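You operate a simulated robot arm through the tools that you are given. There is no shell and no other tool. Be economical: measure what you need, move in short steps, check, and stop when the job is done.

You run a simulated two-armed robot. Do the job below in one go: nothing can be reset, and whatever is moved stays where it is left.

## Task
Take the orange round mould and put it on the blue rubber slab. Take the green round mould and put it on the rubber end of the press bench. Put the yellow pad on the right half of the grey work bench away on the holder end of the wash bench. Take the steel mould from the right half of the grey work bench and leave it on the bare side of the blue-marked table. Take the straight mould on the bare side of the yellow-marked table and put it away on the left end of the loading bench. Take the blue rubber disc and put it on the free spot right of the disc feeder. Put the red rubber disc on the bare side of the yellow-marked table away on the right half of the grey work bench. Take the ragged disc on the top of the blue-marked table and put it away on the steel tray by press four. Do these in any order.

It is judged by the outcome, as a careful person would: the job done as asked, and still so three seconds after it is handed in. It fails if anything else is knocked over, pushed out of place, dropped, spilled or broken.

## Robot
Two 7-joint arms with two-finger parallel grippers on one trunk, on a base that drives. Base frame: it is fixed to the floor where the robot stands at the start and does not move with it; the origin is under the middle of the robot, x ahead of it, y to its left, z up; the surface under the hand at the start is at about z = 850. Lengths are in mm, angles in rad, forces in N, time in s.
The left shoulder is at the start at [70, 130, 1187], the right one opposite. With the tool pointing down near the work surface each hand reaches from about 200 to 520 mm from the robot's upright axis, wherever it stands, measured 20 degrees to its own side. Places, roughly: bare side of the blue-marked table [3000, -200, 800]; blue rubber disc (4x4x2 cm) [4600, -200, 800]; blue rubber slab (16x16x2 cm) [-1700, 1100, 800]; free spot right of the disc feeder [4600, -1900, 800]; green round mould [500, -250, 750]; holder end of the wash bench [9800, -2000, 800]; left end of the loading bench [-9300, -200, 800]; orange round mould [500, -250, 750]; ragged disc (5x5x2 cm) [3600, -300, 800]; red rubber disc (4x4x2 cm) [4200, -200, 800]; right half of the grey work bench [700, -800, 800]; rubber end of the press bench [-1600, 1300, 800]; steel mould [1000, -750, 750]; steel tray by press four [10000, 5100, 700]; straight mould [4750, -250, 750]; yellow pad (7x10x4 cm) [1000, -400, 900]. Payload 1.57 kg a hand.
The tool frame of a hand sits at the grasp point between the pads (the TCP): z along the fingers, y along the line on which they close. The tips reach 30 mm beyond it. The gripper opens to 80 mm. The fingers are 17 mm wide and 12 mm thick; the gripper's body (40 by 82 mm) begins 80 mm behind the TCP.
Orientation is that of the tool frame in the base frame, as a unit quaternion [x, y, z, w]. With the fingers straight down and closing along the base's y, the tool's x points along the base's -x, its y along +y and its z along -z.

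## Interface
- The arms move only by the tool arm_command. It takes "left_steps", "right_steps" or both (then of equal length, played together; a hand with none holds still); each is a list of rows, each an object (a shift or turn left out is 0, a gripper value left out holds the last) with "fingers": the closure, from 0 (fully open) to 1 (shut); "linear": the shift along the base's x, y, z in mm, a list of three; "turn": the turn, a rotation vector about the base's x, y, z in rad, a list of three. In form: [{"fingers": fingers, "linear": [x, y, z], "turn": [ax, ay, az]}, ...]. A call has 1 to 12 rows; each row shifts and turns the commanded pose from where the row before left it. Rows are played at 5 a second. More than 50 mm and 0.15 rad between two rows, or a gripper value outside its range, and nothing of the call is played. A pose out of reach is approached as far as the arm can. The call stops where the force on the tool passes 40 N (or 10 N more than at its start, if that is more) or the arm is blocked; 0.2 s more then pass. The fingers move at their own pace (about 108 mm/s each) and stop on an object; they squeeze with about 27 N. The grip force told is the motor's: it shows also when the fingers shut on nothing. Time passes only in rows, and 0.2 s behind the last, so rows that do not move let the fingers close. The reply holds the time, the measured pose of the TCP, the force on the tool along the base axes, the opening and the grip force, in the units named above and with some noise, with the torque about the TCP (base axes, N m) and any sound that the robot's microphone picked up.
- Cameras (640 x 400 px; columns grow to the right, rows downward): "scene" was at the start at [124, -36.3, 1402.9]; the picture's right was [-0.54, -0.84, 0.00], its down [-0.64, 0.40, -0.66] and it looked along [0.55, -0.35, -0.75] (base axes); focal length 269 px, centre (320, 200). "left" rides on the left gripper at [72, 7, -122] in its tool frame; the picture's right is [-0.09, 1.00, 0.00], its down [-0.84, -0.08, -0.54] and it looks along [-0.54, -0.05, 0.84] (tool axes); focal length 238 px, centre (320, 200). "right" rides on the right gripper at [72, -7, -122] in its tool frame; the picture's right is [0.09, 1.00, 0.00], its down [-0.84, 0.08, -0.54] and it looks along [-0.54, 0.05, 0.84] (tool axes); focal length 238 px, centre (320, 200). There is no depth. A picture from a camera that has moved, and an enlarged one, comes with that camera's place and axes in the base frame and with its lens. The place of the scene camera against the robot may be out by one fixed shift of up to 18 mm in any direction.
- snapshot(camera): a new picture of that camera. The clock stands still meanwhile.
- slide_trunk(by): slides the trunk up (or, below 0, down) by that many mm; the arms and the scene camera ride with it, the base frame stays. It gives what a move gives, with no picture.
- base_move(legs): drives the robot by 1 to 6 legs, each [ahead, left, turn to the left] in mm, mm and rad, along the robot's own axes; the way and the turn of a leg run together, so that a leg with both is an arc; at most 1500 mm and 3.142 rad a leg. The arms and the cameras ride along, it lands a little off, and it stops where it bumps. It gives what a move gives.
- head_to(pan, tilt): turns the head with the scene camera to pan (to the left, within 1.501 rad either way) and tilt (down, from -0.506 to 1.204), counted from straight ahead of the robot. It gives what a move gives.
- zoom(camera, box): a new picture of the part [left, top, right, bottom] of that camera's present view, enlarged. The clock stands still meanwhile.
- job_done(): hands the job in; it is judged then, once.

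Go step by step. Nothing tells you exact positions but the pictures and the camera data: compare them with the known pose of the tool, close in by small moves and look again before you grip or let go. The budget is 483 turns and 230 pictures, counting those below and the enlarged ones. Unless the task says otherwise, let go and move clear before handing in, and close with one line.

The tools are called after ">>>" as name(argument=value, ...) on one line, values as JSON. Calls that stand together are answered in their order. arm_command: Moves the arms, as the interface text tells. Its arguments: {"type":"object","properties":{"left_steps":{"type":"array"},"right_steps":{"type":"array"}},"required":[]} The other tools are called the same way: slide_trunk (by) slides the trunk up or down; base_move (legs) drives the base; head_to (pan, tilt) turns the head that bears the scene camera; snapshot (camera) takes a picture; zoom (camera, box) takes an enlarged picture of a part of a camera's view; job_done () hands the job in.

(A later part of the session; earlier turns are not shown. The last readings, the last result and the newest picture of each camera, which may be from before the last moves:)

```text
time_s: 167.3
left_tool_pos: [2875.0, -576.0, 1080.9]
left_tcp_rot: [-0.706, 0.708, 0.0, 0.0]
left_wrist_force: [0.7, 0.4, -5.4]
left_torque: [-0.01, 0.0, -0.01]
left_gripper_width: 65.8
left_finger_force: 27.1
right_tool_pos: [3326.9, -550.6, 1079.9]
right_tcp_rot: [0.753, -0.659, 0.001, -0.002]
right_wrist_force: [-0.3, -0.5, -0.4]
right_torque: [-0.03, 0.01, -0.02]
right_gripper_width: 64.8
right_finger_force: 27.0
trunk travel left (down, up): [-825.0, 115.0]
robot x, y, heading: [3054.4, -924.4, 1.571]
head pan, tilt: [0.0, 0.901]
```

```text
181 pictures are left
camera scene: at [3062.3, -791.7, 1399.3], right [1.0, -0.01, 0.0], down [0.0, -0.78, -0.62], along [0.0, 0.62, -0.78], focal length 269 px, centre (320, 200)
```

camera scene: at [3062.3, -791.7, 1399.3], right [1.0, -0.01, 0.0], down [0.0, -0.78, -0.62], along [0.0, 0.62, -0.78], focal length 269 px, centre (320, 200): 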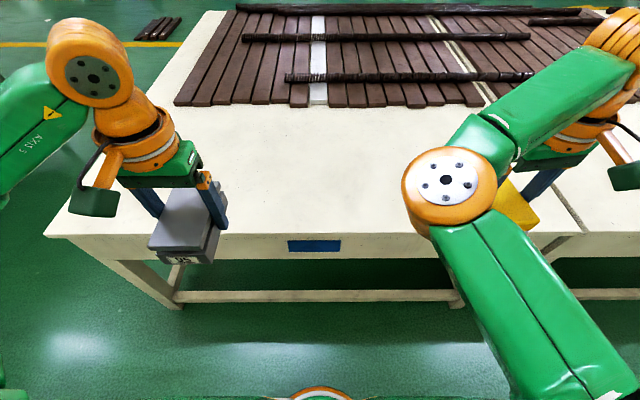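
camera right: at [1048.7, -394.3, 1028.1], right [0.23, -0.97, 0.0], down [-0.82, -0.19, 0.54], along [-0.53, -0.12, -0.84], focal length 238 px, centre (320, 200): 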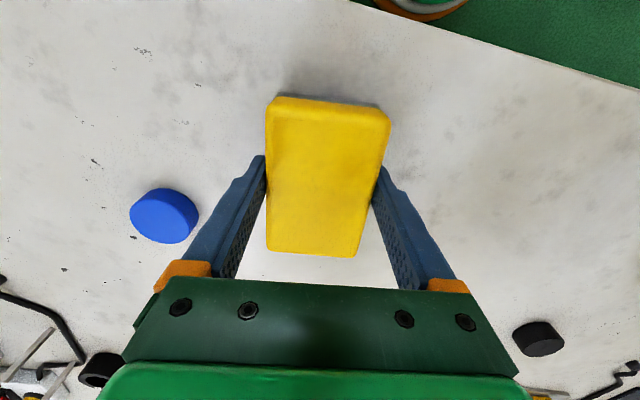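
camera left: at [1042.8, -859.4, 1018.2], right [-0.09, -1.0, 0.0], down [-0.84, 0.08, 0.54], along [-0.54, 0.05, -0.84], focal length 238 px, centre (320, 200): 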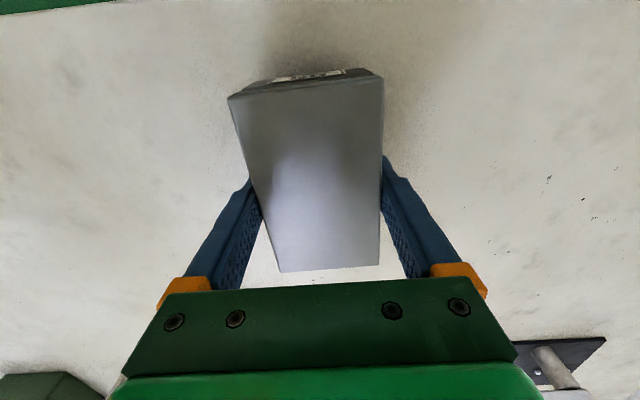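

Comparing views, this table is lower, about z 750, with its near edge near y=-391. I drive 245 mm closer, lower the trunk 100 mm, and look with the left wrist camera.

>>> base_move(legs=[[245, 0, 0]])

>>> slide_trunk(by=-100)

>>> snapshot(camera="left")

>>> snapshot(camera="scene")

```text
time_s: 169.1
left_tool_pos: [2877.1, -331.9, 1082.3]
left_tcp_rot: [-0.704, 0.71, 0.002, 0.001]
left_wrist_force: [-0.6, 0.3, -5.5]
left_torque: [0.02, -0.01, 0.04]
left_gripper_width: 65.7
left_finger_force: 26.2
right_tool_pos: [3329.0, -305.1, 1081.4]
right_tcp_rot: [0.752, -0.659, 0.0, -0.003]
right_wrist_force: [0.2, -1.3, -0.2]
right_torque: [0.02, 0.01, 0.01]
right_gripper_width: 64.6
right_finger_force: 27.6
trunk travel left (down, up): [-825.0, 115.0]
robot x, y, heading: [3056.0, -677.1, 1.56]
head pan, tilt: [0.0, 0.901]
```

```text
time_s: 170.5
left_tool_pos: [2877.5, -329.5, 980.9]
left_tcp_rot: [-0.704, 0.71, 0.001, 0.001]
left_wrist_force: [0.1, 0.0, -6.4]
left_torque: [0.04, -0.02, 0.01]
left_gripper_width: 65.8
left_finger_force: 27.1
right_tool_pos: [3329.3, -303.0, 980.1]
right_tcp_rot: [0.751, -0.66, 0.002, -0.003]
right_wrist_force: [0.0, 0.1, -1.0]
right_torque: [-0.02, 0.0, -0.01]
right_gripper_width: 64.8
right_finger_force: 27.7
trunk travel left (down, up): [-725.0, 215.0]
robot x, y, heading: [3054.2, -678.1, 1.561]
head pan, tilt: [0.0, 0.901]
```

```text
180 pictures are left
camera left: at [2870.1, -401.2, 1103.3], right [-1.0, 0.1, 0.0], down [0.08, 0.84, 0.54], along [0.05, 0.54, -0.84], focal length 238 px, centre (320, 200)
```

left: 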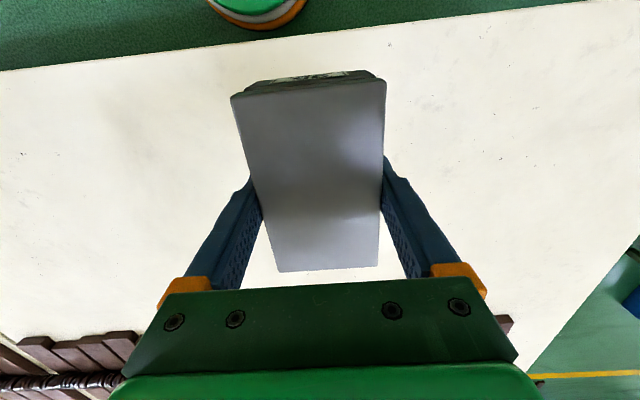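

```text
179 pictures are left
camera scene: at [3064.5, -543.6, 1299.3], right [1.0, -0.01, 0.0], down [-0.01, -0.78, -0.62], along [0.01, 0.62, -0.78], focal length 269 px, centre (320, 200)
```

scene: 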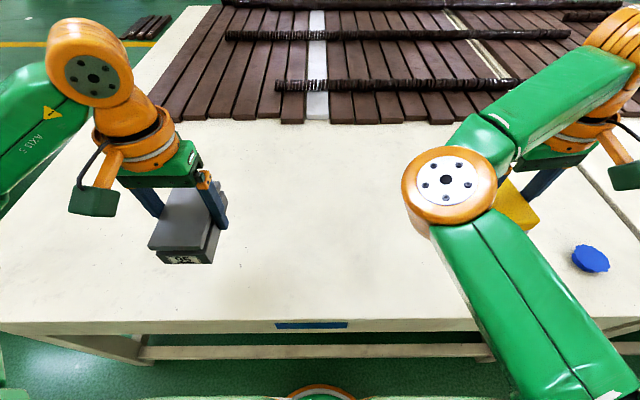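

Clear bare space beneath. I move the block 50 mm further in and lower it, first quickly then in small steps.

>>> arm_command(left_steps=[{"linear": [0, 15, -20]}, {"linear": [0, 15, -20]}, {"linear": [0, 15, -20]}, {"linear": [0, 5, -20]}, {"linear": [0, 0, -20]}, {"linear": [0, 0, -20]}, {"linear": [0, 0, -10]}, {"linear": [0, 0, -6]}, {"linear": [0, 0, -4]}, {"linear": [0, 0, -4]}, {"linear": [0, 0, -4]}, {}])

>>> snapshot(camera="left")

```text
time_s: 173.1
left_tool_pos: [2878.2, -277.7, 831.5]
left_tcp_rot: [-0.706, 0.708, 0.0, 0.0]
left_wrist_force: [-0.7, 0.5, -5.8]
left_torque: [0.0, 0.03, 0.02]
left_gripper_width: 65.8
left_finger_force: 27.1
right_tool_pos: [3329.7, -302.9, 980.3]
right_tcp_rot: [0.752, -0.659, 0.001, -0.002]
right_wrist_force: [-0.7, 0.1, -0.9]
right_torque: [0.0, 0.0, 0.0]
right_gripper_width: 64.8
right_finger_force: 27.2
trunk travel left (down, up): [-725.0, 215.0]
robot x, y, heading: [3058.3, -676.1, 1.557]
head pan, tilt: [0.0, 0.901]
```

```text
178 pictures are left
camera left: at [2869.9, -350.2, 954.2], right [-1.0, 0.1, 0.0], down [0.08, 0.84, 0.54], along [0.05, 0.54, -0.84], focal length 238 px, centre (320, 200)
```

left: 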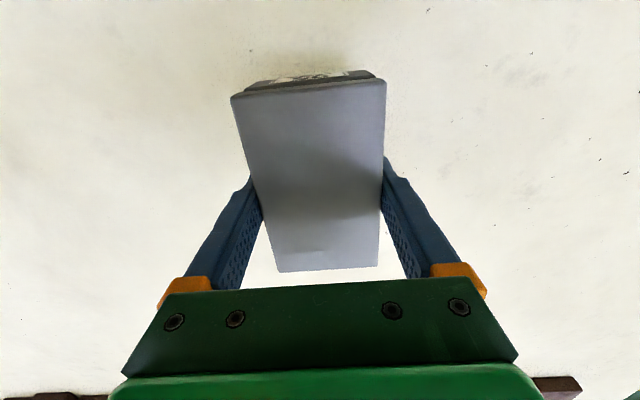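

Shadow shows it is near but not touching yet. I continue down in small steps.

>>> arm_command(left_steps=[{"linear": [0, 0, -5]}, {"linear": [0, 0, -4]}, {"linear": [0, 0, -3]}, {"linear": [0, 0, -3]}, {"linear": [0, 0, -3]}, {"linear": [0, 0, -3]}, {"linear": [0, 0, -3]}, {"linear": [0, 0, -3]}])

```text
time_s: 174.9
left_tool_pos: [2877.4, -279.6, 805.9]
left_tcp_rot: [-0.705, 0.709, 0.0, -0.001]
left_wrist_force: [-0.3, -0.8, -5.7]
left_torque: [0.02, -0.03, 0.0]
left_gripper_width: 65.8
left_finger_force: 26.5
right_tool_pos: [3330.2, -302.9, 980.2]
right_tcp_rot: [0.752, -0.659, 0.002, -0.003]
right_wrist_force: [0.0, 0.2, -1.6]
right_torque: [0.01, -0.01, 0.0]
right_gripper_width: 64.8
right_finger_force: 27.6
trunk travel left (down, up): [-725.0, 215.0]
robot x, y, heading: [3058.2, -678.0, 1.563]
head pan, tilt: [0.0, 0.901]
```

>>> arm_command(left_steps=[{"linear": [0, 0, -3]}, {"linear": [0, 0, -3]}, {"linear": [0, 0, -3]}, {"linear": [0, 0, -3]}, {"linear": [0, 0, -3]}, {"linear": [0, 0, -3]}, {"linear": [0, 0, -3]}, {"linear": [0, 0, -3]}])

>>> snapshot(camera="left")

```text
time_s: 176.2
left_tool_pos: [2879.1, -281.6, 794.8]
left_tcp_rot: [-0.705, 0.709, 0.005, 0.005]
left_wrist_force: [-2.6, -3.9, 18.9]
left_torque: [-0.89, 0.39, -0.2]
left_gripper_width: 65.8
left_finger_force: 27.1
right_tool_pos: [3331.6, -307.6, 982.6]
right_tcp_rot: [0.752, -0.659, -0.001, -0.004]
right_wrist_force: [0.3, -0.6, -1.1]
right_torque: [-0.01, -0.02, -0.05]
right_gripper_width: 64.7
right_finger_force: 27.3
trunk travel left (down, up): [-725.0, 215.0]
robot x, y, heading: [3055.2, -677.7, 1.562]
head pan, tilt: [0.0, 0.901]
stopped in row 6 (left hand): the force on the tool passed its limit at 44 N (the readings are from after the stop); the commanded pose is now the measured one
```

```text
177 pictures are left
camera left: at [2871.5, -355.5, 916.0], right [-1.0, 0.1, 0.0], down [0.08, 0.83, 0.55], along [0.05, 0.55, -0.83], focal length 238 px, centre (320, 200)
```

left: 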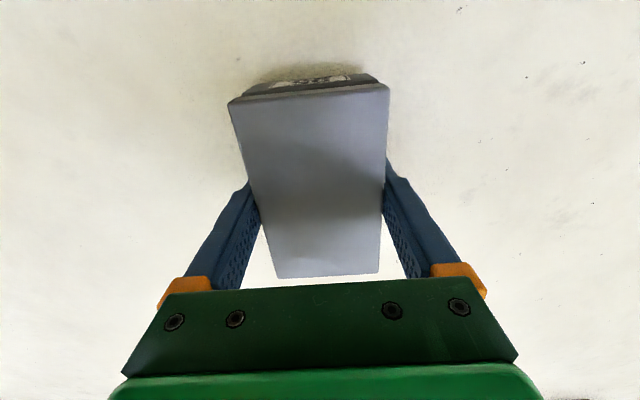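

Contact: the table is at about z 758. I release and rise.

>>> arm_command(left_steps=[{"fingers": 0}, {"fingers": 0}, {"fingers": 0}, {"linear": [0, 0, 10]}, {"linear": [0, 0, 20]}, {"linear": [0, 0, 30]}, {"linear": [0, 0, 40]}, {"linear": [0, 0, 40]}, {"linear": [0, -20, 30]}])

>>> snapshot(camera="left")

```text
time_s: 178.2
left_tool_pos: [2876.8, -299.4, 963.8]
left_tcp_rot: [-0.706, 0.709, 0.002, 0.002]
left_wrist_force: [-0.4, 0.1, 0.4]
left_torque: [0.0, 0.02, 0.0]
left_gripper_width: 80.1
left_finger_force: 0.1
right_tool_pos: [3330.0, -304.0, 982.3]
right_tcp_rot: [0.753, -0.658, 0.001, -0.004]
right_wrist_force: [0.1, -0.4, -0.9]
right_torque: [0.01, -0.01, 0.0]
right_gripper_width: 64.5
right_finger_force: 27.1
trunk travel left (down, up): [-725.0, 215.0]
robot x, y, heading: [3057.6, -674.0, 1.565]
head pan, tilt: [0.0, 0.901]
```

```text
176 pictures are left
camera left: at [2869.8, -372.6, 1085.1], right [-1.0, 0.1, 0.0], down [0.08, 0.83, 0.55], along [0.05, 0.55, -0.84], focal length 238 px, centre (320, 200)
```

left: 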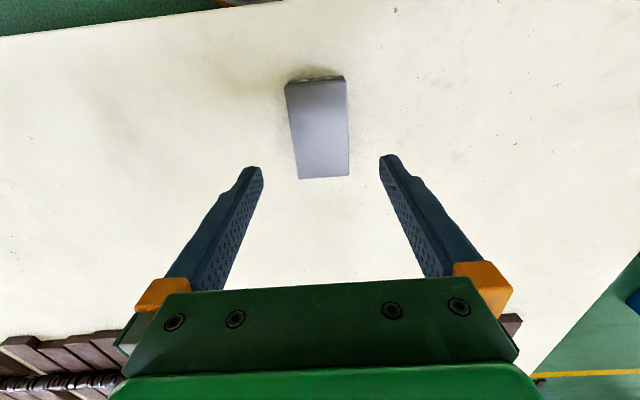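

The steel mould is in place. The ragged disc is about [3650,-287]; I slide right so the left hand comes over it.

>>> base_move(legs=[[0, -765, 0.006]])

>>> snapshot(camera="left")

>>> snapshot(camera="scene")

```text
time_s: 182.4
left_tool_pos: [3628.0, -300.4, 961.8]
left_tcp_rot: [0.713, -0.701, -0.002, -0.003]
left_wrist_force: [-0.2, -0.5, 0.6]
left_torque: [-0.02, 0.04, 0.02]
left_gripper_width: 80.1
left_finger_force: 0.0
right_tool_pos: [4079.9, -295.6, 980.5]
right_tcp_rot: [0.76, -0.65, 0.002, -0.003]
right_wrist_force: [0.1, 0.2, -1.2]
right_torque: [0.0, -0.01, -0.02]
right_gripper_width: 64.8
right_finger_force: 26.6
trunk travel left (down, up): [-725.0, 215.0]
robot x, y, heading: [3816.0, -676.7, 1.588]
head pan, tilt: [0.0, 0.901]
```

```text
175 pictures are left
camera left: at [3622.2, -373.8, 1084.3], right [-1.0, 0.08, 0.0], down [0.06, 0.83, 0.55], along [0.04, 0.55, -0.84], focal length 238 px, centre (320, 200)
```

left: 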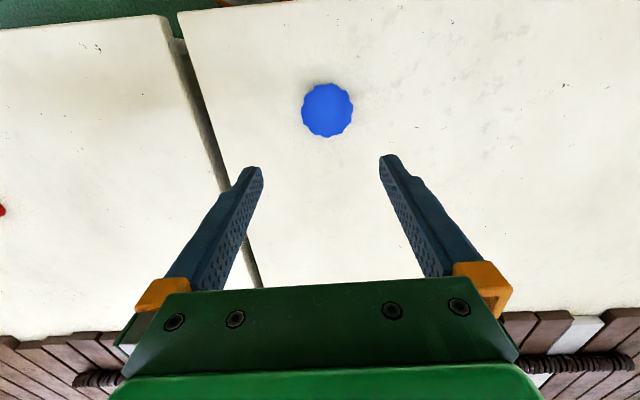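

```text
174 pictures are left
camera scene: at [3821.0, -542.8, 1299.4], right [1.0, 0.01, 0.0], down [0.01, -0.78, -0.62], along [-0.01, 0.62, -0.78], focal length 269 px, centre (320, 200)
```

scene: 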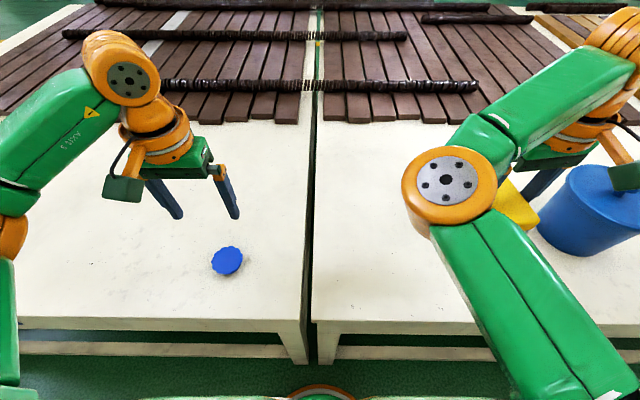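

The ragged disc is at about [3617,-302], around 64 mm across. I lower the left hand over it. I also note the big blue bucket near the right hand, so no further sliding right at this height.

>>> arm_command(left_steps=[{"linear": [-5, -1, -35]}, {"linear": [-5, -1, -35]}, {"linear": [0, 0, -30]}, {"linear": [0, 0, -25]}, {}])

>>> snapshot(camera="left")

```text
time_s: 183.6
left_tool_pos: [3621.0, -302.4, 838.1]
left_tcp_rot: [0.713, -0.702, -0.002, -0.003]
left_wrist_force: [0.3, 0.0, -0.3]
left_torque: [-0.01, 0.05, -0.01]
left_gripper_width: 80.0
left_finger_force: 0.1
right_tool_pos: [4081.5, -295.7, 980.3]
right_tcp_rot: [0.759, -0.651, 0.001, -0.003]
right_wrist_force: [0.3, 0.5, -1.3]
right_torque: [0.02, -0.01, 0.0]
right_gripper_width: 65.0
right_finger_force: 26.5
trunk travel left (down, up): [-725.0, 215.0]
robot x, y, heading: [3813.6, -675.5, 1.589]
head pan, tilt: [0.0, 0.901]
```

```text
173 pictures are left
camera left: at [3615.6, -375.3, 959.9], right [-1.0, 0.08, 0.0], down [0.06, 0.83, 0.55], along [0.04, 0.55, -0.84], focal length 238 px, centre (320, 200)
```

left: 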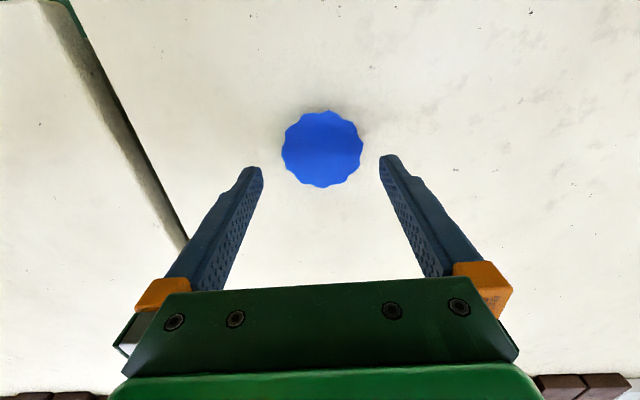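

Aligned: disc at [3619,-303], top ≈773. Descend, grip, lift slowly.

>>> arm_command(left_steps=[{"linear": [-1, 0, -20]}, {"linear": [0, 0, -18]}, {"linear": [0, 0, -8]}, {"fingers": 1}, {"fingers": 1}, {"fingers": 1}, {"linear": [0, 0, 3]}, {"linear": [0, 0, 4]}, {"linear": [0, 0, 8]}, {"linear": [0, 0, 10]}, {}])

>>> snapshot(camera="left")

```text
time_s: 186.0
left_tool_pos: [3617.3, -304.4, 816.6]
left_tcp_rot: [0.713, -0.701, -0.001, -0.003]
left_wrist_force: [-0.4, -0.3, -0.4]
left_torque: [0.02, 0.02, 0.0]
left_gripper_width: 47.0
left_finger_force: 26.4
right_tool_pos: [4081.6, -297.2, 981.6]
right_tcp_rot: [0.76, -0.65, 0.001, -0.003]
right_wrist_force: [-0.6, -0.6, -1.4]
right_torque: [-0.01, 0.01, -0.03]
right_gripper_width: 64.9
right_finger_force: 26.9
trunk travel left (down, up): [-725.0, 215.0]
robot x, y, heading: [3815.9, -673.6, 1.584]
head pan, tilt: [0.0, 0.901]
```

```text
172 pictures are left
camera left: at [3612.2, -376.2, 937.7], right [-1.0, 0.08, 0.0], down [0.06, 0.83, 0.55], along [0.04, 0.55, -0.84], focal length 238 px, centre (320, 200)
```

left: 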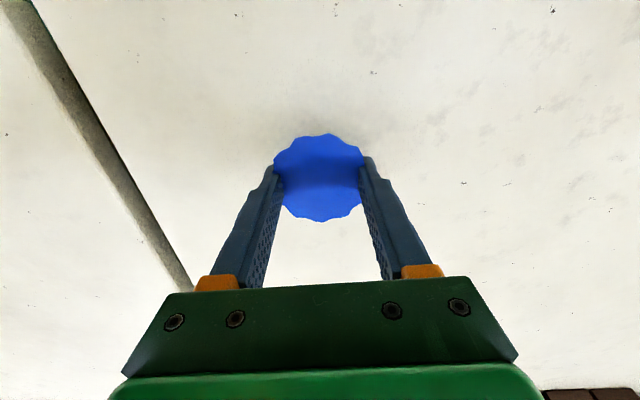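

Ragged disc held. I lift it, raise the trunk, back into the corridor and turn east.

>>> arm_command(left_steps=[{"linear": [0, 0, 20]}, {"linear": [0, 0, 30]}, {"linear": [0, 0, 30]}, {"linear": [0, -10, 30]}, {"linear": [0, -20, 30]}])

>>> slide_trunk(by=100)

>>> base_move(legs=[[-380, 0, 0], [0, 0, -1.588]])

>>> head_to(pan=0, tilt=0.4)

>>> snapshot(camera="scene")

```text
time_s: 187.2
left_tool_pos: [3619.0, -334.5, 956.4]
left_tcp_rot: [0.713, -0.701, -0.002, -0.003]
left_wrist_force: [0.2, 0.5, -0.7]
left_torque: [0.01, 0.0, 0.0]
left_gripper_width: 47.0
left_finger_force: 26.8
right_tool_pos: [4081.2, -297.5, 981.1]
right_tcp_rot: [0.759, -0.651, 0.001, -0.003]
right_wrist_force: [0.6, -0.2, -0.5]
right_torque: [0.02, 0.01, 0.02]
right_gripper_width: 64.7
right_finger_force: 26.5
trunk travel left (down, up): [-725.0, 215.0]
robot x, y, heading: [3814.8, -674.1, 1.589]
head pan, tilt: [0.0, 0.901]
```

```text
time_s: 188.5
left_tool_pos: [3618.7, -333.0, 1056.2]
left_tcp_rot: [0.712, -0.702, -0.001, -0.003]
left_wrist_force: [0.1, 0.3, -1.1]
left_torque: [0.04, 0.02, -0.01]
left_gripper_width: 47.1
left_finger_force: 26.9
right_tool_pos: [4081.3, -295.1, 1080.2]
right_tcp_rot: [0.758, -0.652, 0.001, -0.003]
right_wrist_force: [0.2, 0.4, -1.0]
right_torque: [0.0, 0.0, -0.03]
right_gripper_width: 64.9
right_finger_force: 26.6
trunk travel left (down, up): [-825.0, 115.0]
robot x, y, heading: [3813.3, -674.9, 1.587]
head pan, tilt: [0.0, 0.901]
```

```text
time_s: 194.6
left_tool_pos: [4154.9, -842.1, 1055.7]
left_tcp_rot: [-0.025, 1.0, -0.001, 0.004]
left_wrist_force: [-0.2, 0.2, -1.3]
left_torque: [-0.01, -0.04, -0.02]
left_gripper_width: 46.9
left_finger_force: 26.5
right_tool_pos: [4208.8, -1303.0, 1080.4]
right_tcp_rot: [-0.094, 0.996, -0.003, 0.002]
right_wrist_force: [1.1, -0.6, 0.1]
right_torque: [0.0, -0.01, 0.0]
right_gripper_width: 64.6
right_finger_force: 26.8
trunk travel left (down, up): [-825.0, 115.0]
robot x, y, heading: [3822.2, -1048.3, 0.044]
head pan, tilt: [0.0, 0.901]
```

```text
time_s: 195.6
left_tool_pos: [4155.6, -841.5, 1056.4]
left_tcp_rot: [-0.025, 1.0, 0.0, 0.003]
left_wrist_force: [-0.4, 0.7, -1.3]
left_torque: [-0.01, 0.0, 0.04]
left_gripper_width: 47.3
left_finger_force: 27.3
right_tool_pos: [4207.6, -1303.4, 1080.8]
right_tcp_rot: [-0.094, 0.996, -0.003, 0.002]
right_wrist_force: [-0.2, -0.2, -0.6]
right_torque: [-0.03, 0.03, -0.01]
right_gripper_width: 64.6
right_finger_force: 27.0
trunk travel left (down, up): [-825.0, 115.0]
robot x, y, heading: [3821.3, -1052.4, 0.05]
head pan, tilt: [0.0, 0.4]
```

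```text
171 pictures are left
camera scene: at [3971.7, -1038.5, 1442.3], right [0.05, -1.0, 0.0], down [-0.39, -0.02, -0.92], along [0.92, 0.04, -0.39], focal length 269 px, centre (320, 200)
```

scene: 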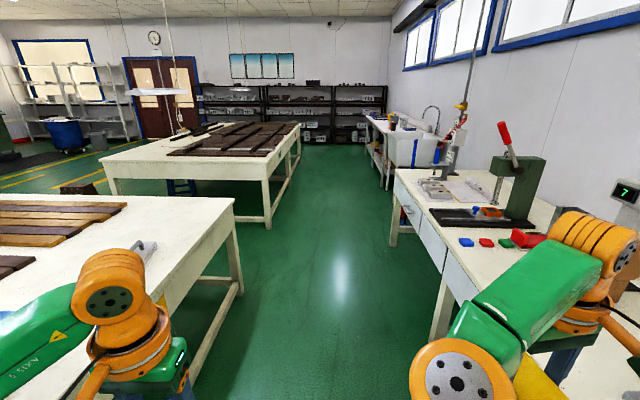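

The corridor east is clear; bench front at right is y≈-1500 and tables at left end at y≈-410/-540. I centre myself and drive on.

>>> base_move(legs=[[0, 70, -0.05], [1450, 0, 0], [1450, 0, 0], [900, 0, 0]])

>>> snapshot(camera="scene")

```text
time_s: 214.2
left_tool_pos: [7891.0, -887.8, 1057.0]
left_tcp_rot: [0.006, 1.0, -0.001, 0.004]
left_wrist_force: [-0.6, -0.4, -0.2]
left_torque: [-0.01, 0.02, -0.01]
left_gripper_width: 47.0
left_finger_force: 27.2
right_tool_pos: [7914.2, -1351.6, 1081.0]
right_tcp_rot: [-0.063, 0.998, -0.002, 0.001]
right_wrist_force: [-0.1, 0.1, -1.7]
right_torque: [0.01, -0.06, -0.01]
right_gripper_width: 64.9
right_finger_force: 27.2
trunk travel left (down, up): [-825.0, 115.0]
robot x, y, heading: [7548.6, -1073.6, -0.016]
head pan, tilt: [0.0, 0.4]
```

```text
170 pictures are left
camera scene: at [7695.7, -1071.7, 1442.5], right [-0.01, -1.0, 0.0], down [-0.39, 0.01, -0.92], along [0.92, -0.01, -0.39], focal length 269 px, centre (320, 200)
```

scene: 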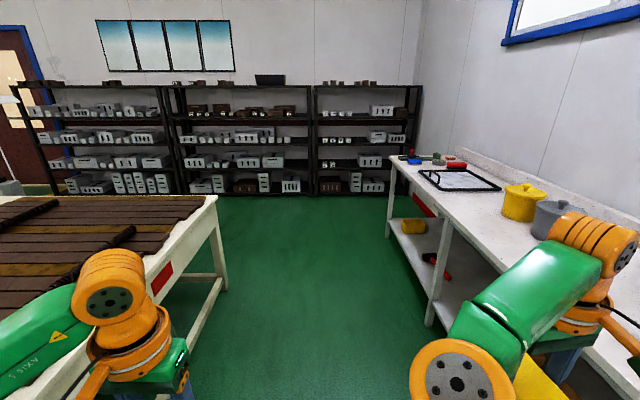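

The wash bench is on the right with its front near y=-1660; the holders are at its far end around x 9700. I drive up and turn to face it.

>>> base_move(legs=[[1450, 0, 0.016], [450, 0, 0], [0, 0, -1.571]])

>>> head_to(pan=0, tilt=0.6)

>>> snapshot(camera="scene")

```text
time_s: 227.6
left_tool_pos: [9648.4, -1435.7, 1056.5]
left_tcp_rot: [0.705, 0.709, -0.003, 0.002]
left_wrist_force: [0.4, 0.0, -0.9]
left_torque: [0.03, 0.0, -0.03]
left_gripper_width: 47.1
left_finger_force: 27.4
right_tool_pos: [9185.1, -1466.6, 1080.5]
right_tcp_rot: [0.656, 0.755, -0.002, -0.001]
right_wrist_force: [0.2, -0.6, -1.3]
right_torque: [0.0, 0.01, -0.01]
right_gripper_width: 64.6
right_finger_force: 26.9
trunk travel left (down, up): [-825.0, 115.0]
robot x, y, heading: [9456.8, -1093.8, -1.573]
head pan, tilt: [0.0, 0.4]
```

```text
time_s: 228.3
left_tool_pos: [9647.4, -1434.7, 1056.2]
left_tcp_rot: [0.706, 0.708, -0.003, 0.001]
left_wrist_force: [0.6, -1.1, -0.7]
left_torque: [0.0, 0.01, 0.0]
left_gripper_width: 46.9
left_finger_force: 27.2
right_tool_pos: [9185.2, -1467.3, 1080.6]
right_tcp_rot: [0.656, 0.755, -0.002, -0.001]
right_wrist_force: [0.0, -0.9, -0.9]
right_torque: [0.04, -0.01, 0.04]
right_gripper_width: 64.8
right_finger_force: 27.3
trunk travel left (down, up): [-825.0, 115.0]
robot x, y, heading: [9457.2, -1092.3, -1.568]
head pan, tilt: [0.0, 0.6]
```

```text
169 pictures are left
camera scene: at [9464.4, -1225.2, 1424.2], right [-1.0, 0.0, 0.0], down [0.0, 0.56, -0.83], along [0.0, -0.83, -0.56], focal length 269 px, centre (320, 200)
```

scene: 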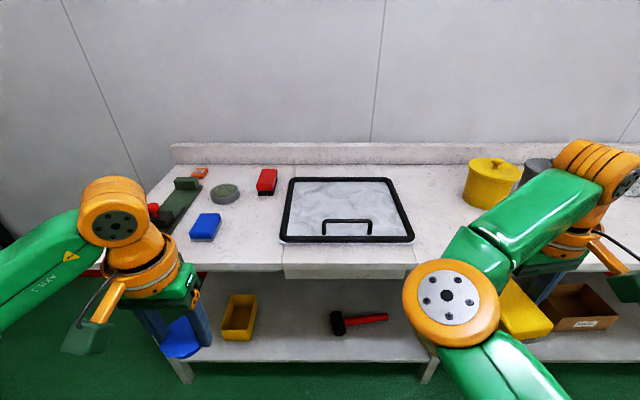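

The holder end is the left part: holder rail, blue and red pads, a round thing. A free patch lies between the blue pad and the framed tray, x≈9717. I move left and closer.

>>> base_move(legs=[[250, 430, 0]])

>>> head_to(pan=0, tilt=0.9)

>>> snapshot(camera="scene")

>>> snapshot(camera="right")

```text
time_s: 231.2
left_tool_pos: [10074.7, -1683.9, 1055.8]
left_tcp_rot: [0.704, 0.71, -0.002, 0.003]
left_wrist_force: [-0.5, 0.6, -0.5]
left_torque: [-0.02, -0.01, 0.01]
left_gripper_width: 47.1
left_finger_force: 26.6
right_tool_pos: [9611.4, -1719.7, 1080.3]
right_tcp_rot: [0.654, 0.757, -0.002, 0.001]
right_wrist_force: [0.5, 0.4, -0.7]
right_torque: [0.0, -0.01, 0.01]
right_gripper_width: 64.9
right_finger_force: 27.1
trunk travel left (down, up): [-825.0, 115.0]
robot x, y, heading: [9881.9, -1343.4, -1.568]
head pan, tilt: [0.0, 0.6]
```

```text
time_s: 232.0
left_tool_pos: [10076.2, -1685.2, 1056.0]
left_tcp_rot: [0.704, 0.71, -0.004, 0.001]
left_wrist_force: [-0.3, 0.4, -0.2]
left_torque: [-0.01, -0.04, -0.01]
left_gripper_width: 47.3
left_finger_force: 26.6
right_tool_pos: [9612.1, -1719.3, 1080.6]
right_tcp_rot: [0.654, 0.757, -0.003, -0.001]
right_wrist_force: [-0.5, 1.0, -0.4]
right_torque: [0.02, 0.01, -0.01]
right_gripper_width: 64.8
right_finger_force: 26.9
trunk travel left (down, up): [-825.0, 115.0]
robot x, y, heading: [9878.2, -1342.6, -1.568]
head pan, tilt: [0.0, 0.901]
```

```text
168 pictures are left
camera scene: at [9890.3, -1463.7, 1399.4], right [-1.0, -0.01, 0.0], down [-0.01, 0.78, -0.62], along [0.0, -0.62, -0.78], focal length 269 px, centre (320, 200)
```

scene: 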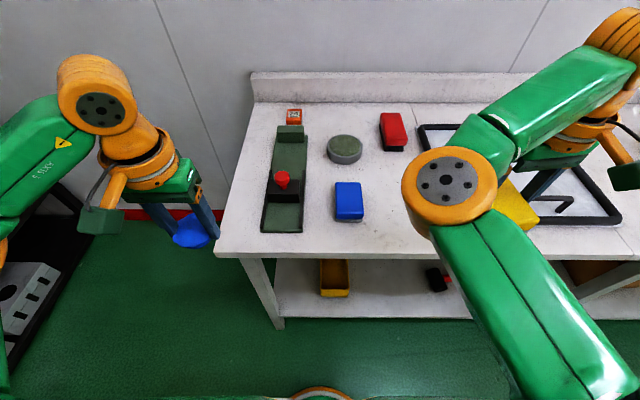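

```text
167 pictures are left
camera right: at [9596.8, -1649.4, 1202.5], right [0.97, 0.24, -0.01], down [0.2, -0.82, 0.54], along [0.12, -0.53, -0.84], focal length 238 px, centre (320, 200)
```

right: 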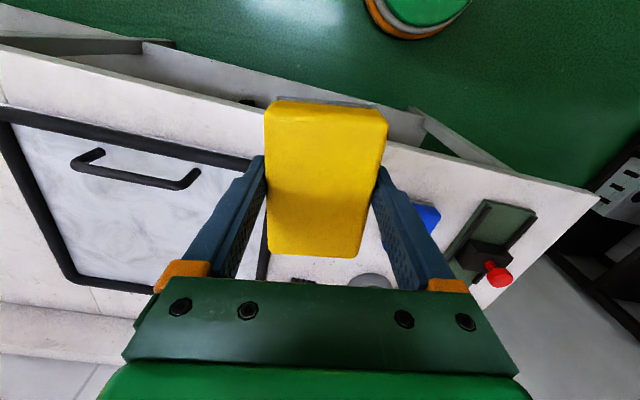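

The bench top is about z 802 with its front at y≈-1781; the blue pad is at [9814,-1913] and the framed tray ends near x=9605. I'll set the yellow pad at about [9695,-1930]. I drive in, lower the trunk 50 mm and square the hand.

>>> base_move(legs=[[160, 0, 0]])

>>> slide_trunk(by=-50)

>>> arm_command(right_steps=[{"linear": [15, -5, -20], "turn": [0, 0, -0.075]}, {"linear": [20, -10, -20], "turn": [0, 0, -0.07]}, {"linear": [20, -10, -20]}, {"linear": [20, -10, -20]}, {"linear": [10, -10, -20]}, {}])

>>> snapshot(camera="right")

>>> snapshot(camera="scene")

```text
time_s: 233.4
left_tool_pos: [10075.7, -1844.0, 1056.4]
left_tcp_rot: [0.706, 0.709, -0.005, 0.003]
left_wrist_force: [-0.2, -0.3, -0.1]
left_torque: [-0.07, -0.03, 0.05]
left_gripper_width: 47.0
left_finger_force: 27.0
right_tool_pos: [9611.8, -1875.7, 1081.9]
right_tcp_rot: [0.655, 0.755, -0.004, 0.0]
right_wrist_force: [0.0, 0.7, -1.5]
right_torque: [-0.02, 0.01, -0.01]
right_gripper_width: 64.4
right_finger_force: 26.9
trunk travel left (down, up): [-825.0, 115.0]
robot x, y, heading: [9878.4, -1503.3, -1.569]
head pan, tilt: [0.0, 0.901]
```

```text
time_s: 234.3
left_tool_pos: [10074.3, -1846.6, 1004.6]
left_tcp_rot: [0.705, 0.709, -0.004, 0.002]
left_wrist_force: [0.0, 0.8, -0.5]
left_torque: [0.0, -0.02, 0.0]
left_gripper_width: 47.3
left_finger_force: 27.1
right_tool_pos: [9611.5, -1880.1, 1030.1]
right_tcp_rot: [0.655, 0.756, -0.003, -0.001]
right_wrist_force: [-1.3, 0.3, -0.2]
right_torque: [-0.01, 0.01, 0.0]
right_gripper_width: 64.8
right_finger_force: 27.3
trunk travel left (down, up): [-775.0, 165.0]
robot x, y, heading: [9880.5, -1503.8, -1.565]
head pan, tilt: [0.0, 0.901]
```

```text
time_s: 235.7
left_tool_pos: [10074.3, -1845.4, 1005.2]
left_tcp_rot: [0.706, 0.709, -0.003, 0.002]
left_wrist_force: [0.5, -0.1, -0.4]
left_torque: [0.0, 0.02, 0.0]
left_gripper_width: 47.2
left_finger_force: 27.2
right_tool_pos: [9676.6, -1939.5, 927.9]
right_tcp_rot: [0.708, 0.706, -0.003, -0.001]
right_wrist_force: [-0.5, 0.3, -0.5]
right_torque: [-0.01, 0.02, -0.03]
right_gripper_width: 64.8
right_finger_force: 26.6
right hand out of reach, approached as far as the arm can: row 1, 2, 3
trunk travel left (down, up): [-775.0, 165.0]
robot x, y, heading: [9879.6, -1500.9, -1.575]
head pan, tilt: [0.0, 0.901]
```

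```text
166 pictures are left
camera right: at [9671.8, -1867.6, 1050.1], right [1.0, 0.09, -0.01], down [0.08, -0.84, 0.54], along [0.04, -0.54, -0.84], focal length 238 px, centre (320, 200)
```

right: 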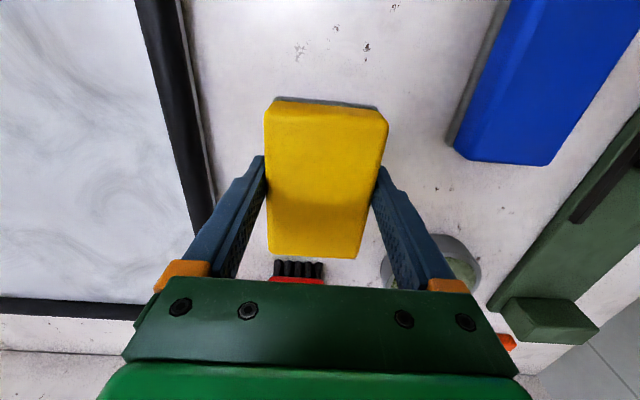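

```text
165 pictures are left
camera scene: at [9890.1, -1623.1, 1349.4], right [-1.0, 0.0, 0.0], down [0.0, 0.78, -0.62], along [0.0, -0.62, -0.78], focal length 269 px, centre (320, 200)
```

scene: 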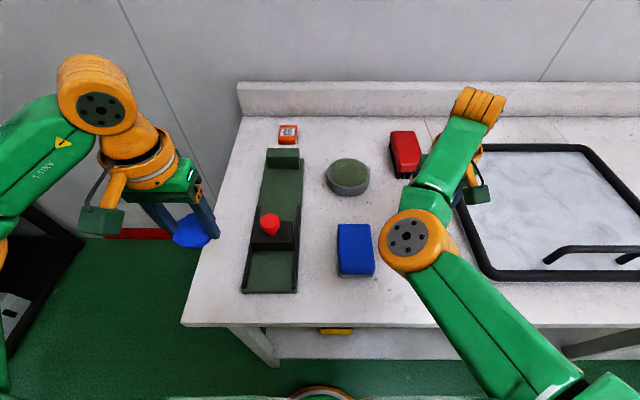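

Clear free patch below (tray edge x≈9560, blue pad x≈9815). I lower the pad until it touches.

>>> arm_command(right_steps=[{"linear": [0, 0, -25]}, {"linear": [0, 0, -25]}, {"linear": [0, 0, -20]}, {"linear": [0, 0, -8]}, {"linear": [0, 0, -5]}, {"linear": [0, 0, -4]}, {"linear": [0, 0, -3]}, {}])

```text
time_s: 236.4
left_tool_pos: [10075.4, -1839.7, 1008.4]
left_tcp_rot: [0.705, 0.709, -0.007, 0.003]
left_wrist_force: [0.6, 0.6, 0.2]
left_torque: [0.0, 0.0, -0.02]
left_gripper_width: 47.3
left_finger_force: 26.6
right_tool_pos: [9677.8, -1935.6, 881.5]
right_tcp_rot: [0.709, 0.706, -0.01, 0.002]
right_wrist_force: [4.1, 8.6, 14.1]
right_torque: [0.36, -0.64, 0.18]
right_gripper_width: 64.8
right_finger_force: 27.1
trunk travel left (down, up): [-775.0, 165.0]
robot x, y, heading: [9882.5, -1501.8, -1.576]
head pan, tilt: [0.0, 0.901]
stopped in row 3 (right hand): the force on the tool passed its limit at 66 N (the readings are from after the stop); the commanded pose is now the measured one
```

It touched earlier than expected, so this bench is about z 848. I check before letting go.

>>> snapshot(camera="right")

```text
164 pictures are left
camera right: at [9672.3, -1861.5, 1001.3], right [1.0, 0.09, -0.01], down [0.08, -0.83, 0.56], along [0.04, -0.56, -0.83], focal length 238 px, centre (320, 200)
```

right: 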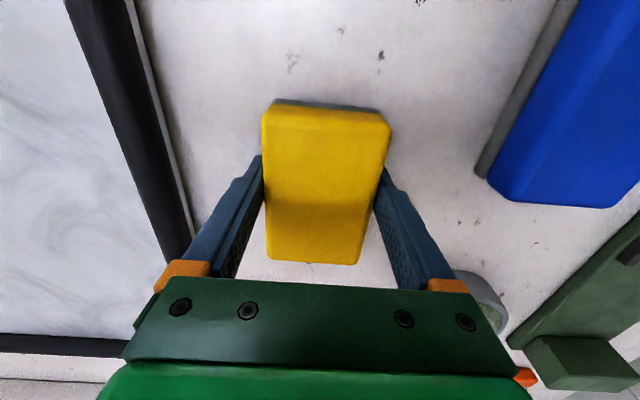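

Resting on bare bench. I release and rise.

>>> arm_command(right_steps=[{"fingers": 0}, {"fingers": 0}, {"fingers": 0}, {"linear": [0, 0, 10]}, {"linear": [0, 0, 25]}, {"linear": [0, 0, 35]}, {"linear": [0, 0, 40]}, {"linear": [-10, 20, 40]}, {"linear": [-10, 20, 30]}])

>>> snapshot(camera="right")

```text
time_s: 238.4
left_tool_pos: [10075.2, -1844.5, 1005.4]
left_tcp_rot: [0.706, 0.708, -0.003, 0.001]
left_wrist_force: [0.0, -0.6, -0.5]
left_torque: [-0.02, 0.0, -0.01]
left_gripper_width: 47.1
left_finger_force: 27.6
right_tool_pos: [9642.3, -1912.3, 1059.7]
right_tcp_rot: [0.708, 0.706, -0.008, 0.001]
right_wrist_force: [-0.1, -0.3, 0.2]
right_torque: [-0.02, -0.03, 0.02]
right_gripper_width: 80.3
right_finger_force: 0.1
right hand out of reach, approached as far as the arm can: row 8, 9
trunk travel left (down, up): [-775.0, 165.0]
robot x, y, heading: [9880.5, -1504.9, -1.571]
head pan, tilt: [0.0, 0.901]
```

```text
163 pictures are left
camera right: at [9636.7, -1839.0, 1182.1], right [1.0, 0.09, -0.01], down [0.08, -0.83, 0.55], along [0.04, -0.55, -0.83], focal length 238 px, centre (320, 200)
```

right: 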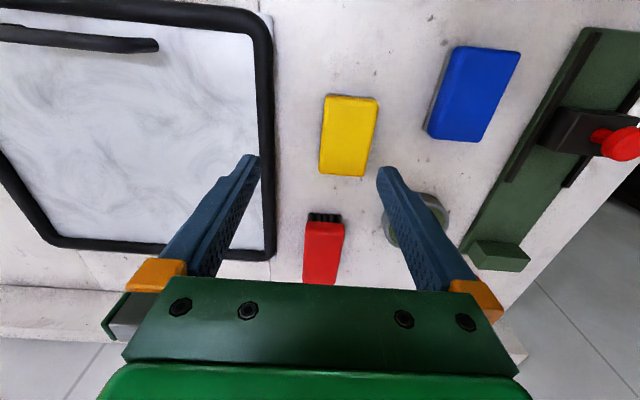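

Yellow pad is down. Now to the tray by press four: I back out, turn north and look along the east aisle.

>>> slide_trunk(by=50)

>>> base_move(legs=[[-450, 0, 0], [0, 0, 1.571], [0, 0, 1.571]])

>>> head_to(pan=0, tilt=0.35)

>>> snapshot(camera="scene")

```text
time_s: 239.4
left_tool_pos: [10073.5, -1847.0, 1056.2]
left_tcp_rot: [0.705, 0.709, -0.004, 0.001]
left_wrist_force: [-0.8, -0.1, 0.1]
left_torque: [0.01, -0.03, 0.01]
left_gripper_width: 47.0
left_finger_force: 26.8
right_tool_pos: [9642.7, -1913.3, 1110.4]
right_tcp_rot: [0.709, 0.706, -0.008, 0.002]
right_wrist_force: [-0.1, 0.1, -0.6]
right_torque: [0.02, 0.04, 0.02]
right_gripper_width: 80.0
right_finger_force: 0.0
trunk travel left (down, up): [-825.0, 115.0]
robot x, y, heading: [9879.6, -1502.5, -1.573]
head pan, tilt: [0.0, 0.901]
```

```text
time_s: 249.7
left_tool_pos: [9700.9, -712.7, 1055.8]
left_tcp_rot: [-0.698, 0.716, 0.002, 0.003]
left_wrist_force: [0.3, 0.6, -1.3]
left_torque: [0.0, 0.01, 0.0]
left_gripper_width: 47.3
left_finger_force: 26.7
right_tool_pos: [10134.7, -658.2, 1108.7]
right_tcp_rot: [-0.696, 0.718, 0.001, 0.008]
right_wrist_force: [0.5, 0.1, 0.8]
right_torque: [0.01, 0.0, -0.02]
right_gripper_width: 80.0
right_finger_force: 0.0
trunk travel left (down, up): [-825.0, 115.0]
robot x, y, heading: [9886.9, -1061.7, 1.544]
head pan, tilt: [0.0, 0.901]
```

```text
time_s: 250.6
left_tool_pos: [9700.4, -713.2, 1056.9]
left_tcp_rot: [-0.698, 0.716, 0.002, 0.003]
left_wrist_force: [0.4, 0.2, -1.0]
left_torque: [0.02, 0.0, 0.03]
left_gripper_width: 47.3
left_finger_force: 26.4
right_tool_pos: [10135.0, -657.1, 1109.7]
right_tcp_rot: [-0.696, 0.718, 0.002, 0.009]
right_wrist_force: [0.8, 0.6, 0.1]
right_torque: [0.02, -0.01, -0.03]
right_gripper_width: 79.9
right_finger_force: 0.1
trunk travel left (down, up): [-825.0, 115.0]
robot x, y, heading: [9884.1, -1058.3, 1.544]
head pan, tilt: [0.0, 0.351]
```

```text
162 pictures are left
camera scene: at [9895.2, -912.1, 1446.9], right [1.0, -0.03, 0.0], down [-0.01, -0.34, -0.94], along [0.03, 0.94, -0.34], focal length 269 px, centre (320, 200)
```

scene: 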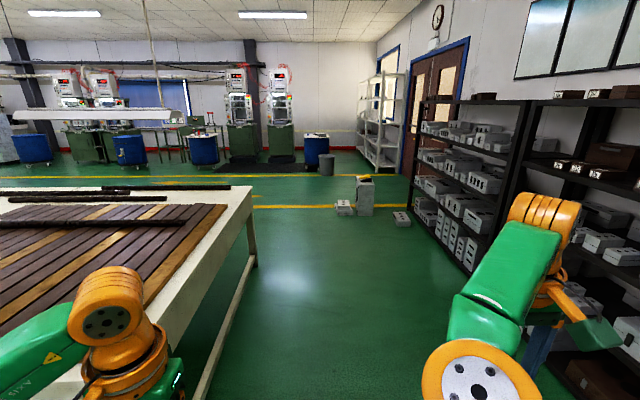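

The tray is on the stand near column (316,136), about [10000,5100]. The aisle at x≈9880 is clear past the floor boxes at x>10200. I drive north.

>>> base_move(legs=[[0, 0, 0.027], [1450, 30, 0], [1450, 0, 0], [1300, 0, 0]])

>>> head_to(pan=0, tilt=0.5)

>>> snapshot(camera="scene")

```text
time_s: 271.1
left_tool_pos: [9816.4, 3475.4, 1056.7]
left_tcp_rot: [-0.701, 0.713, 0.001, 0.003]
left_wrist_force: [-0.4, 1.3, 0.7]
left_torque: [-0.01, -0.03, -0.01]
left_gripper_width: 47.3
left_finger_force: 27.3
right_tool_pos: [10250.7, 3534.1, 1109.9]
right_tcp_rot: [-0.698, 0.716, 0.002, 0.009]
right_wrist_force: [0.2, 1.1, -0.3]
right_torque: [-0.01, 0.01, 0.01]
right_gripper_width: 80.0
right_finger_force: 0.1
trunk travel left (down, up): [-825.0, 115.0]
robot x, y, heading: [10001.9, 3129.2, 1.546]
head pan, tilt: [0.0, 0.351]
```

```text
time_s: 271.8
left_tool_pos: [9816.4, 3475.1, 1055.7]
left_tcp_rot: [-0.701, 0.713, 0.002, 0.003]
left_wrist_force: [-0.7, -0.6, -0.7]
left_torque: [-0.03, -0.03, -0.01]
left_gripper_width: 46.8
left_finger_force: 26.9
right_tool_pos: [10250.5, 3534.1, 1109.8]
right_tcp_rot: [-0.697, 0.717, 0.002, 0.008]
right_wrist_force: [0.4, 1.4, 0.4]
right_torque: [0.02, 0.02, 0.01]
right_gripper_width: 80.1
right_finger_force: 0.0
trunk travel left (down, up): [-825.0, 115.0]
robot x, y, heading: [9999.6, 3128.3, 1.548]
head pan, tilt: [0.0, 0.499]
```

```text
161 pictures are left
camera scene: at [10012.2, 3275.6, 1433.3], right [1.0, -0.02, 0.0], down [-0.01, -0.48, -0.88], along [0.02, 0.88, -0.48], focal length 269 px, centre (320, 200)
```

scene: 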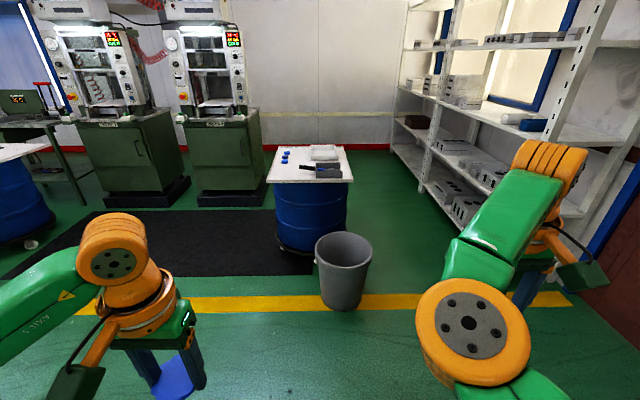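

The steel tray sits on a drum with a waste bin in front at its right. I move nearer along the left side of the bin and look again.

>>> base_move(legs=[[950, 260, 0.022]])

>>> head_to(pan=-0.2, tilt=0.75)

>>> snapshot(camera="scene")

```text
time_s: 276.9
left_tool_pos: [9579.3, 4435.2, 1055.3]
left_tcp_rot: [-0.698, 0.716, 0.002, 0.003]
left_wrist_force: [0.5, 1.2, 0.0]
left_torque: [-0.01, -0.04, 0.01]
left_gripper_width: 47.3
left_finger_force: 26.8
right_tool_pos: [10013.3, 4489.7, 1109.9]
right_tcp_rot: [-0.696, 0.718, 0.002, 0.008]
right_wrist_force: [0.2, 0.4, -0.3]
right_torque: [-0.03, 0.0, 0.02]
right_gripper_width: 80.2
right_finger_force: 0.1
trunk travel left (down, up): [-825.0, 115.0]
robot x, y, heading: [9760.7, 4089.5, 1.547]
head pan, tilt: [0.0, 0.499]
```

```text
time_s: 277.7
left_tool_pos: [9578.7, 4436.5, 1056.3]
left_tcp_rot: [-0.698, 0.716, 0.002, 0.004]
left_wrist_force: [0.1, 0.0, -0.7]
left_torque: [-0.02, 0.0, 0.0]
left_gripper_width: 47.3
left_finger_force: 27.1
right_tool_pos: [10012.7, 4490.4, 1110.6]
right_tcp_rot: [-0.695, 0.719, 0.002, 0.007]
right_wrist_force: [0.3, -0.2, 0.2]
right_torque: [-0.02, 0.01, -0.01]
right_gripper_width: 80.1
right_finger_force: 0.1
trunk travel left (down, up): [-825.0, 115.0]
robot x, y, heading: [9760.1, 4088.6, 1.543]
head pan, tilt: [-0.201, 0.75]
```

```text
160 pictures are left
camera scene: at [9789.0, 4224.4, 1411.4], right [0.97, -0.23, 0.0], down [-0.15, -0.66, -0.73], along [0.17, 0.71, -0.68], focal length 269 px, centre (320, 200)
```

scene: 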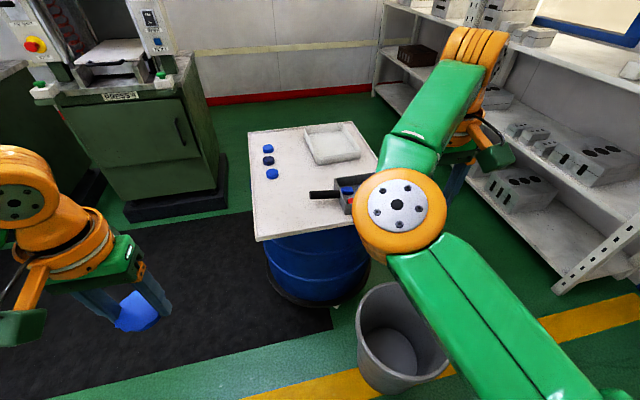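

I zoom in on the drum top to tell which thing is the steel tray.

>>> zoom(camera="scene", box=[230, 100, 410, 260])

```text
2.50 times, centred on (320, 180) of scene
camera zoom: at [9789.0, 4224.4, 1411.4], right [0.97, -0.23, 0.0], down [-0.15, -0.66, -0.73], along [0.17, 0.71, -0.68], focal length 672 px, centre (320, 250)
```

zoom: 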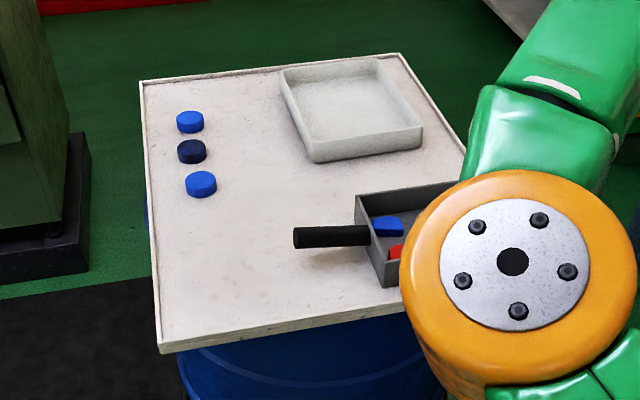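

The white rimmed board on the drum is centred about [9990,5130]; on it are three discs, a shallow tray and a scrap pan. I move to its front-left corner and turn so the left hand points over it for a closer look.

>>> base_move(legs=[[400, 45, 0], [0, 0, -0.67]])

>>> head_to(pan=0.2, tilt=0.9)

>>> snapshot(camera="scene")

>>> snapshot(camera="left")

```text
time_s: 282.0
left_tool_pos: [9799.2, 4868.5, 1056.2]
left_tcp_rot: [-0.426, 0.905, 0.001, 0.004]
left_wrist_force: [-0.1, 1.0, -0.6]
left_torque: [0.0, 0.01, 0.0]
left_gripper_width: 47.3
left_finger_force: 26.9
right_tool_pos: [10174.5, 4644.4, 1110.0]
right_tcp_rot: [-0.422, 0.907, -0.001, 0.009]
right_wrist_force: [-0.2, 0.6, 0.2]
right_torque: [-0.01, -0.01, -0.01]
right_gripper_width: 79.9
right_finger_force: 0.1
trunk travel left (down, up): [-825.0, 115.0]
robot x, y, heading: [9721.4, 4484.2, 0.877]
head pan, tilt: [-0.201, 0.75]
```

```text
time_s: 282.9
left_tool_pos: [9797.4, 4867.8, 1055.7]
left_tcp_rot: [-0.425, 0.905, 0.002, 0.003]
left_wrist_force: [-0.7, 1.4, -1.0]
left_torque: [-0.02, 0.04, 0.02]
left_gripper_width: 47.1
left_finger_force: 26.9
right_tool_pos: [10173.4, 4643.6, 1110.9]
right_tcp_rot: [-0.422, 0.907, -0.001, 0.008]
right_wrist_force: [0.6, -0.5, -0.6]
right_torque: [-0.03, -0.01, -0.02]
right_gripper_width: 80.3
right_finger_force: 0.1
trunk travel left (down, up): [-825.0, 115.0]
robot x, y, heading: [9725.7, 4482.3, 0.88]
head pan, tilt: [0.201, 0.901]
```

```text
158 pictures are left
camera scene: at [9802.2, 4593.0, 1399.5], right [0.88, -0.47, 0.0], down [-0.37, -0.69, -0.62], along [0.29, 0.55, -0.78], focal length 269 px, centre (320, 200)
```

scene: 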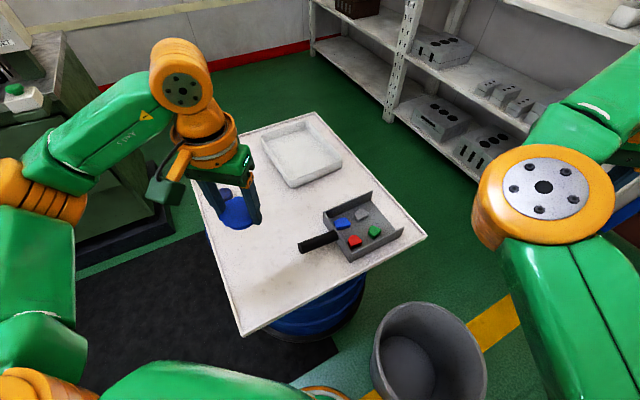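

```text
157 pictures are left
camera left: at [9746.7, 4817.5, 1177.4], right [-0.71, 0.71, 0.0], down [0.59, 0.59, 0.55], along [0.39, 0.39, -0.84], focal length 238 px, centre (320, 200)
```

left: 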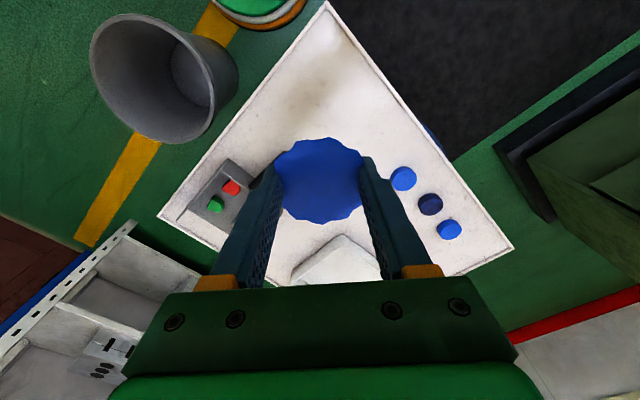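

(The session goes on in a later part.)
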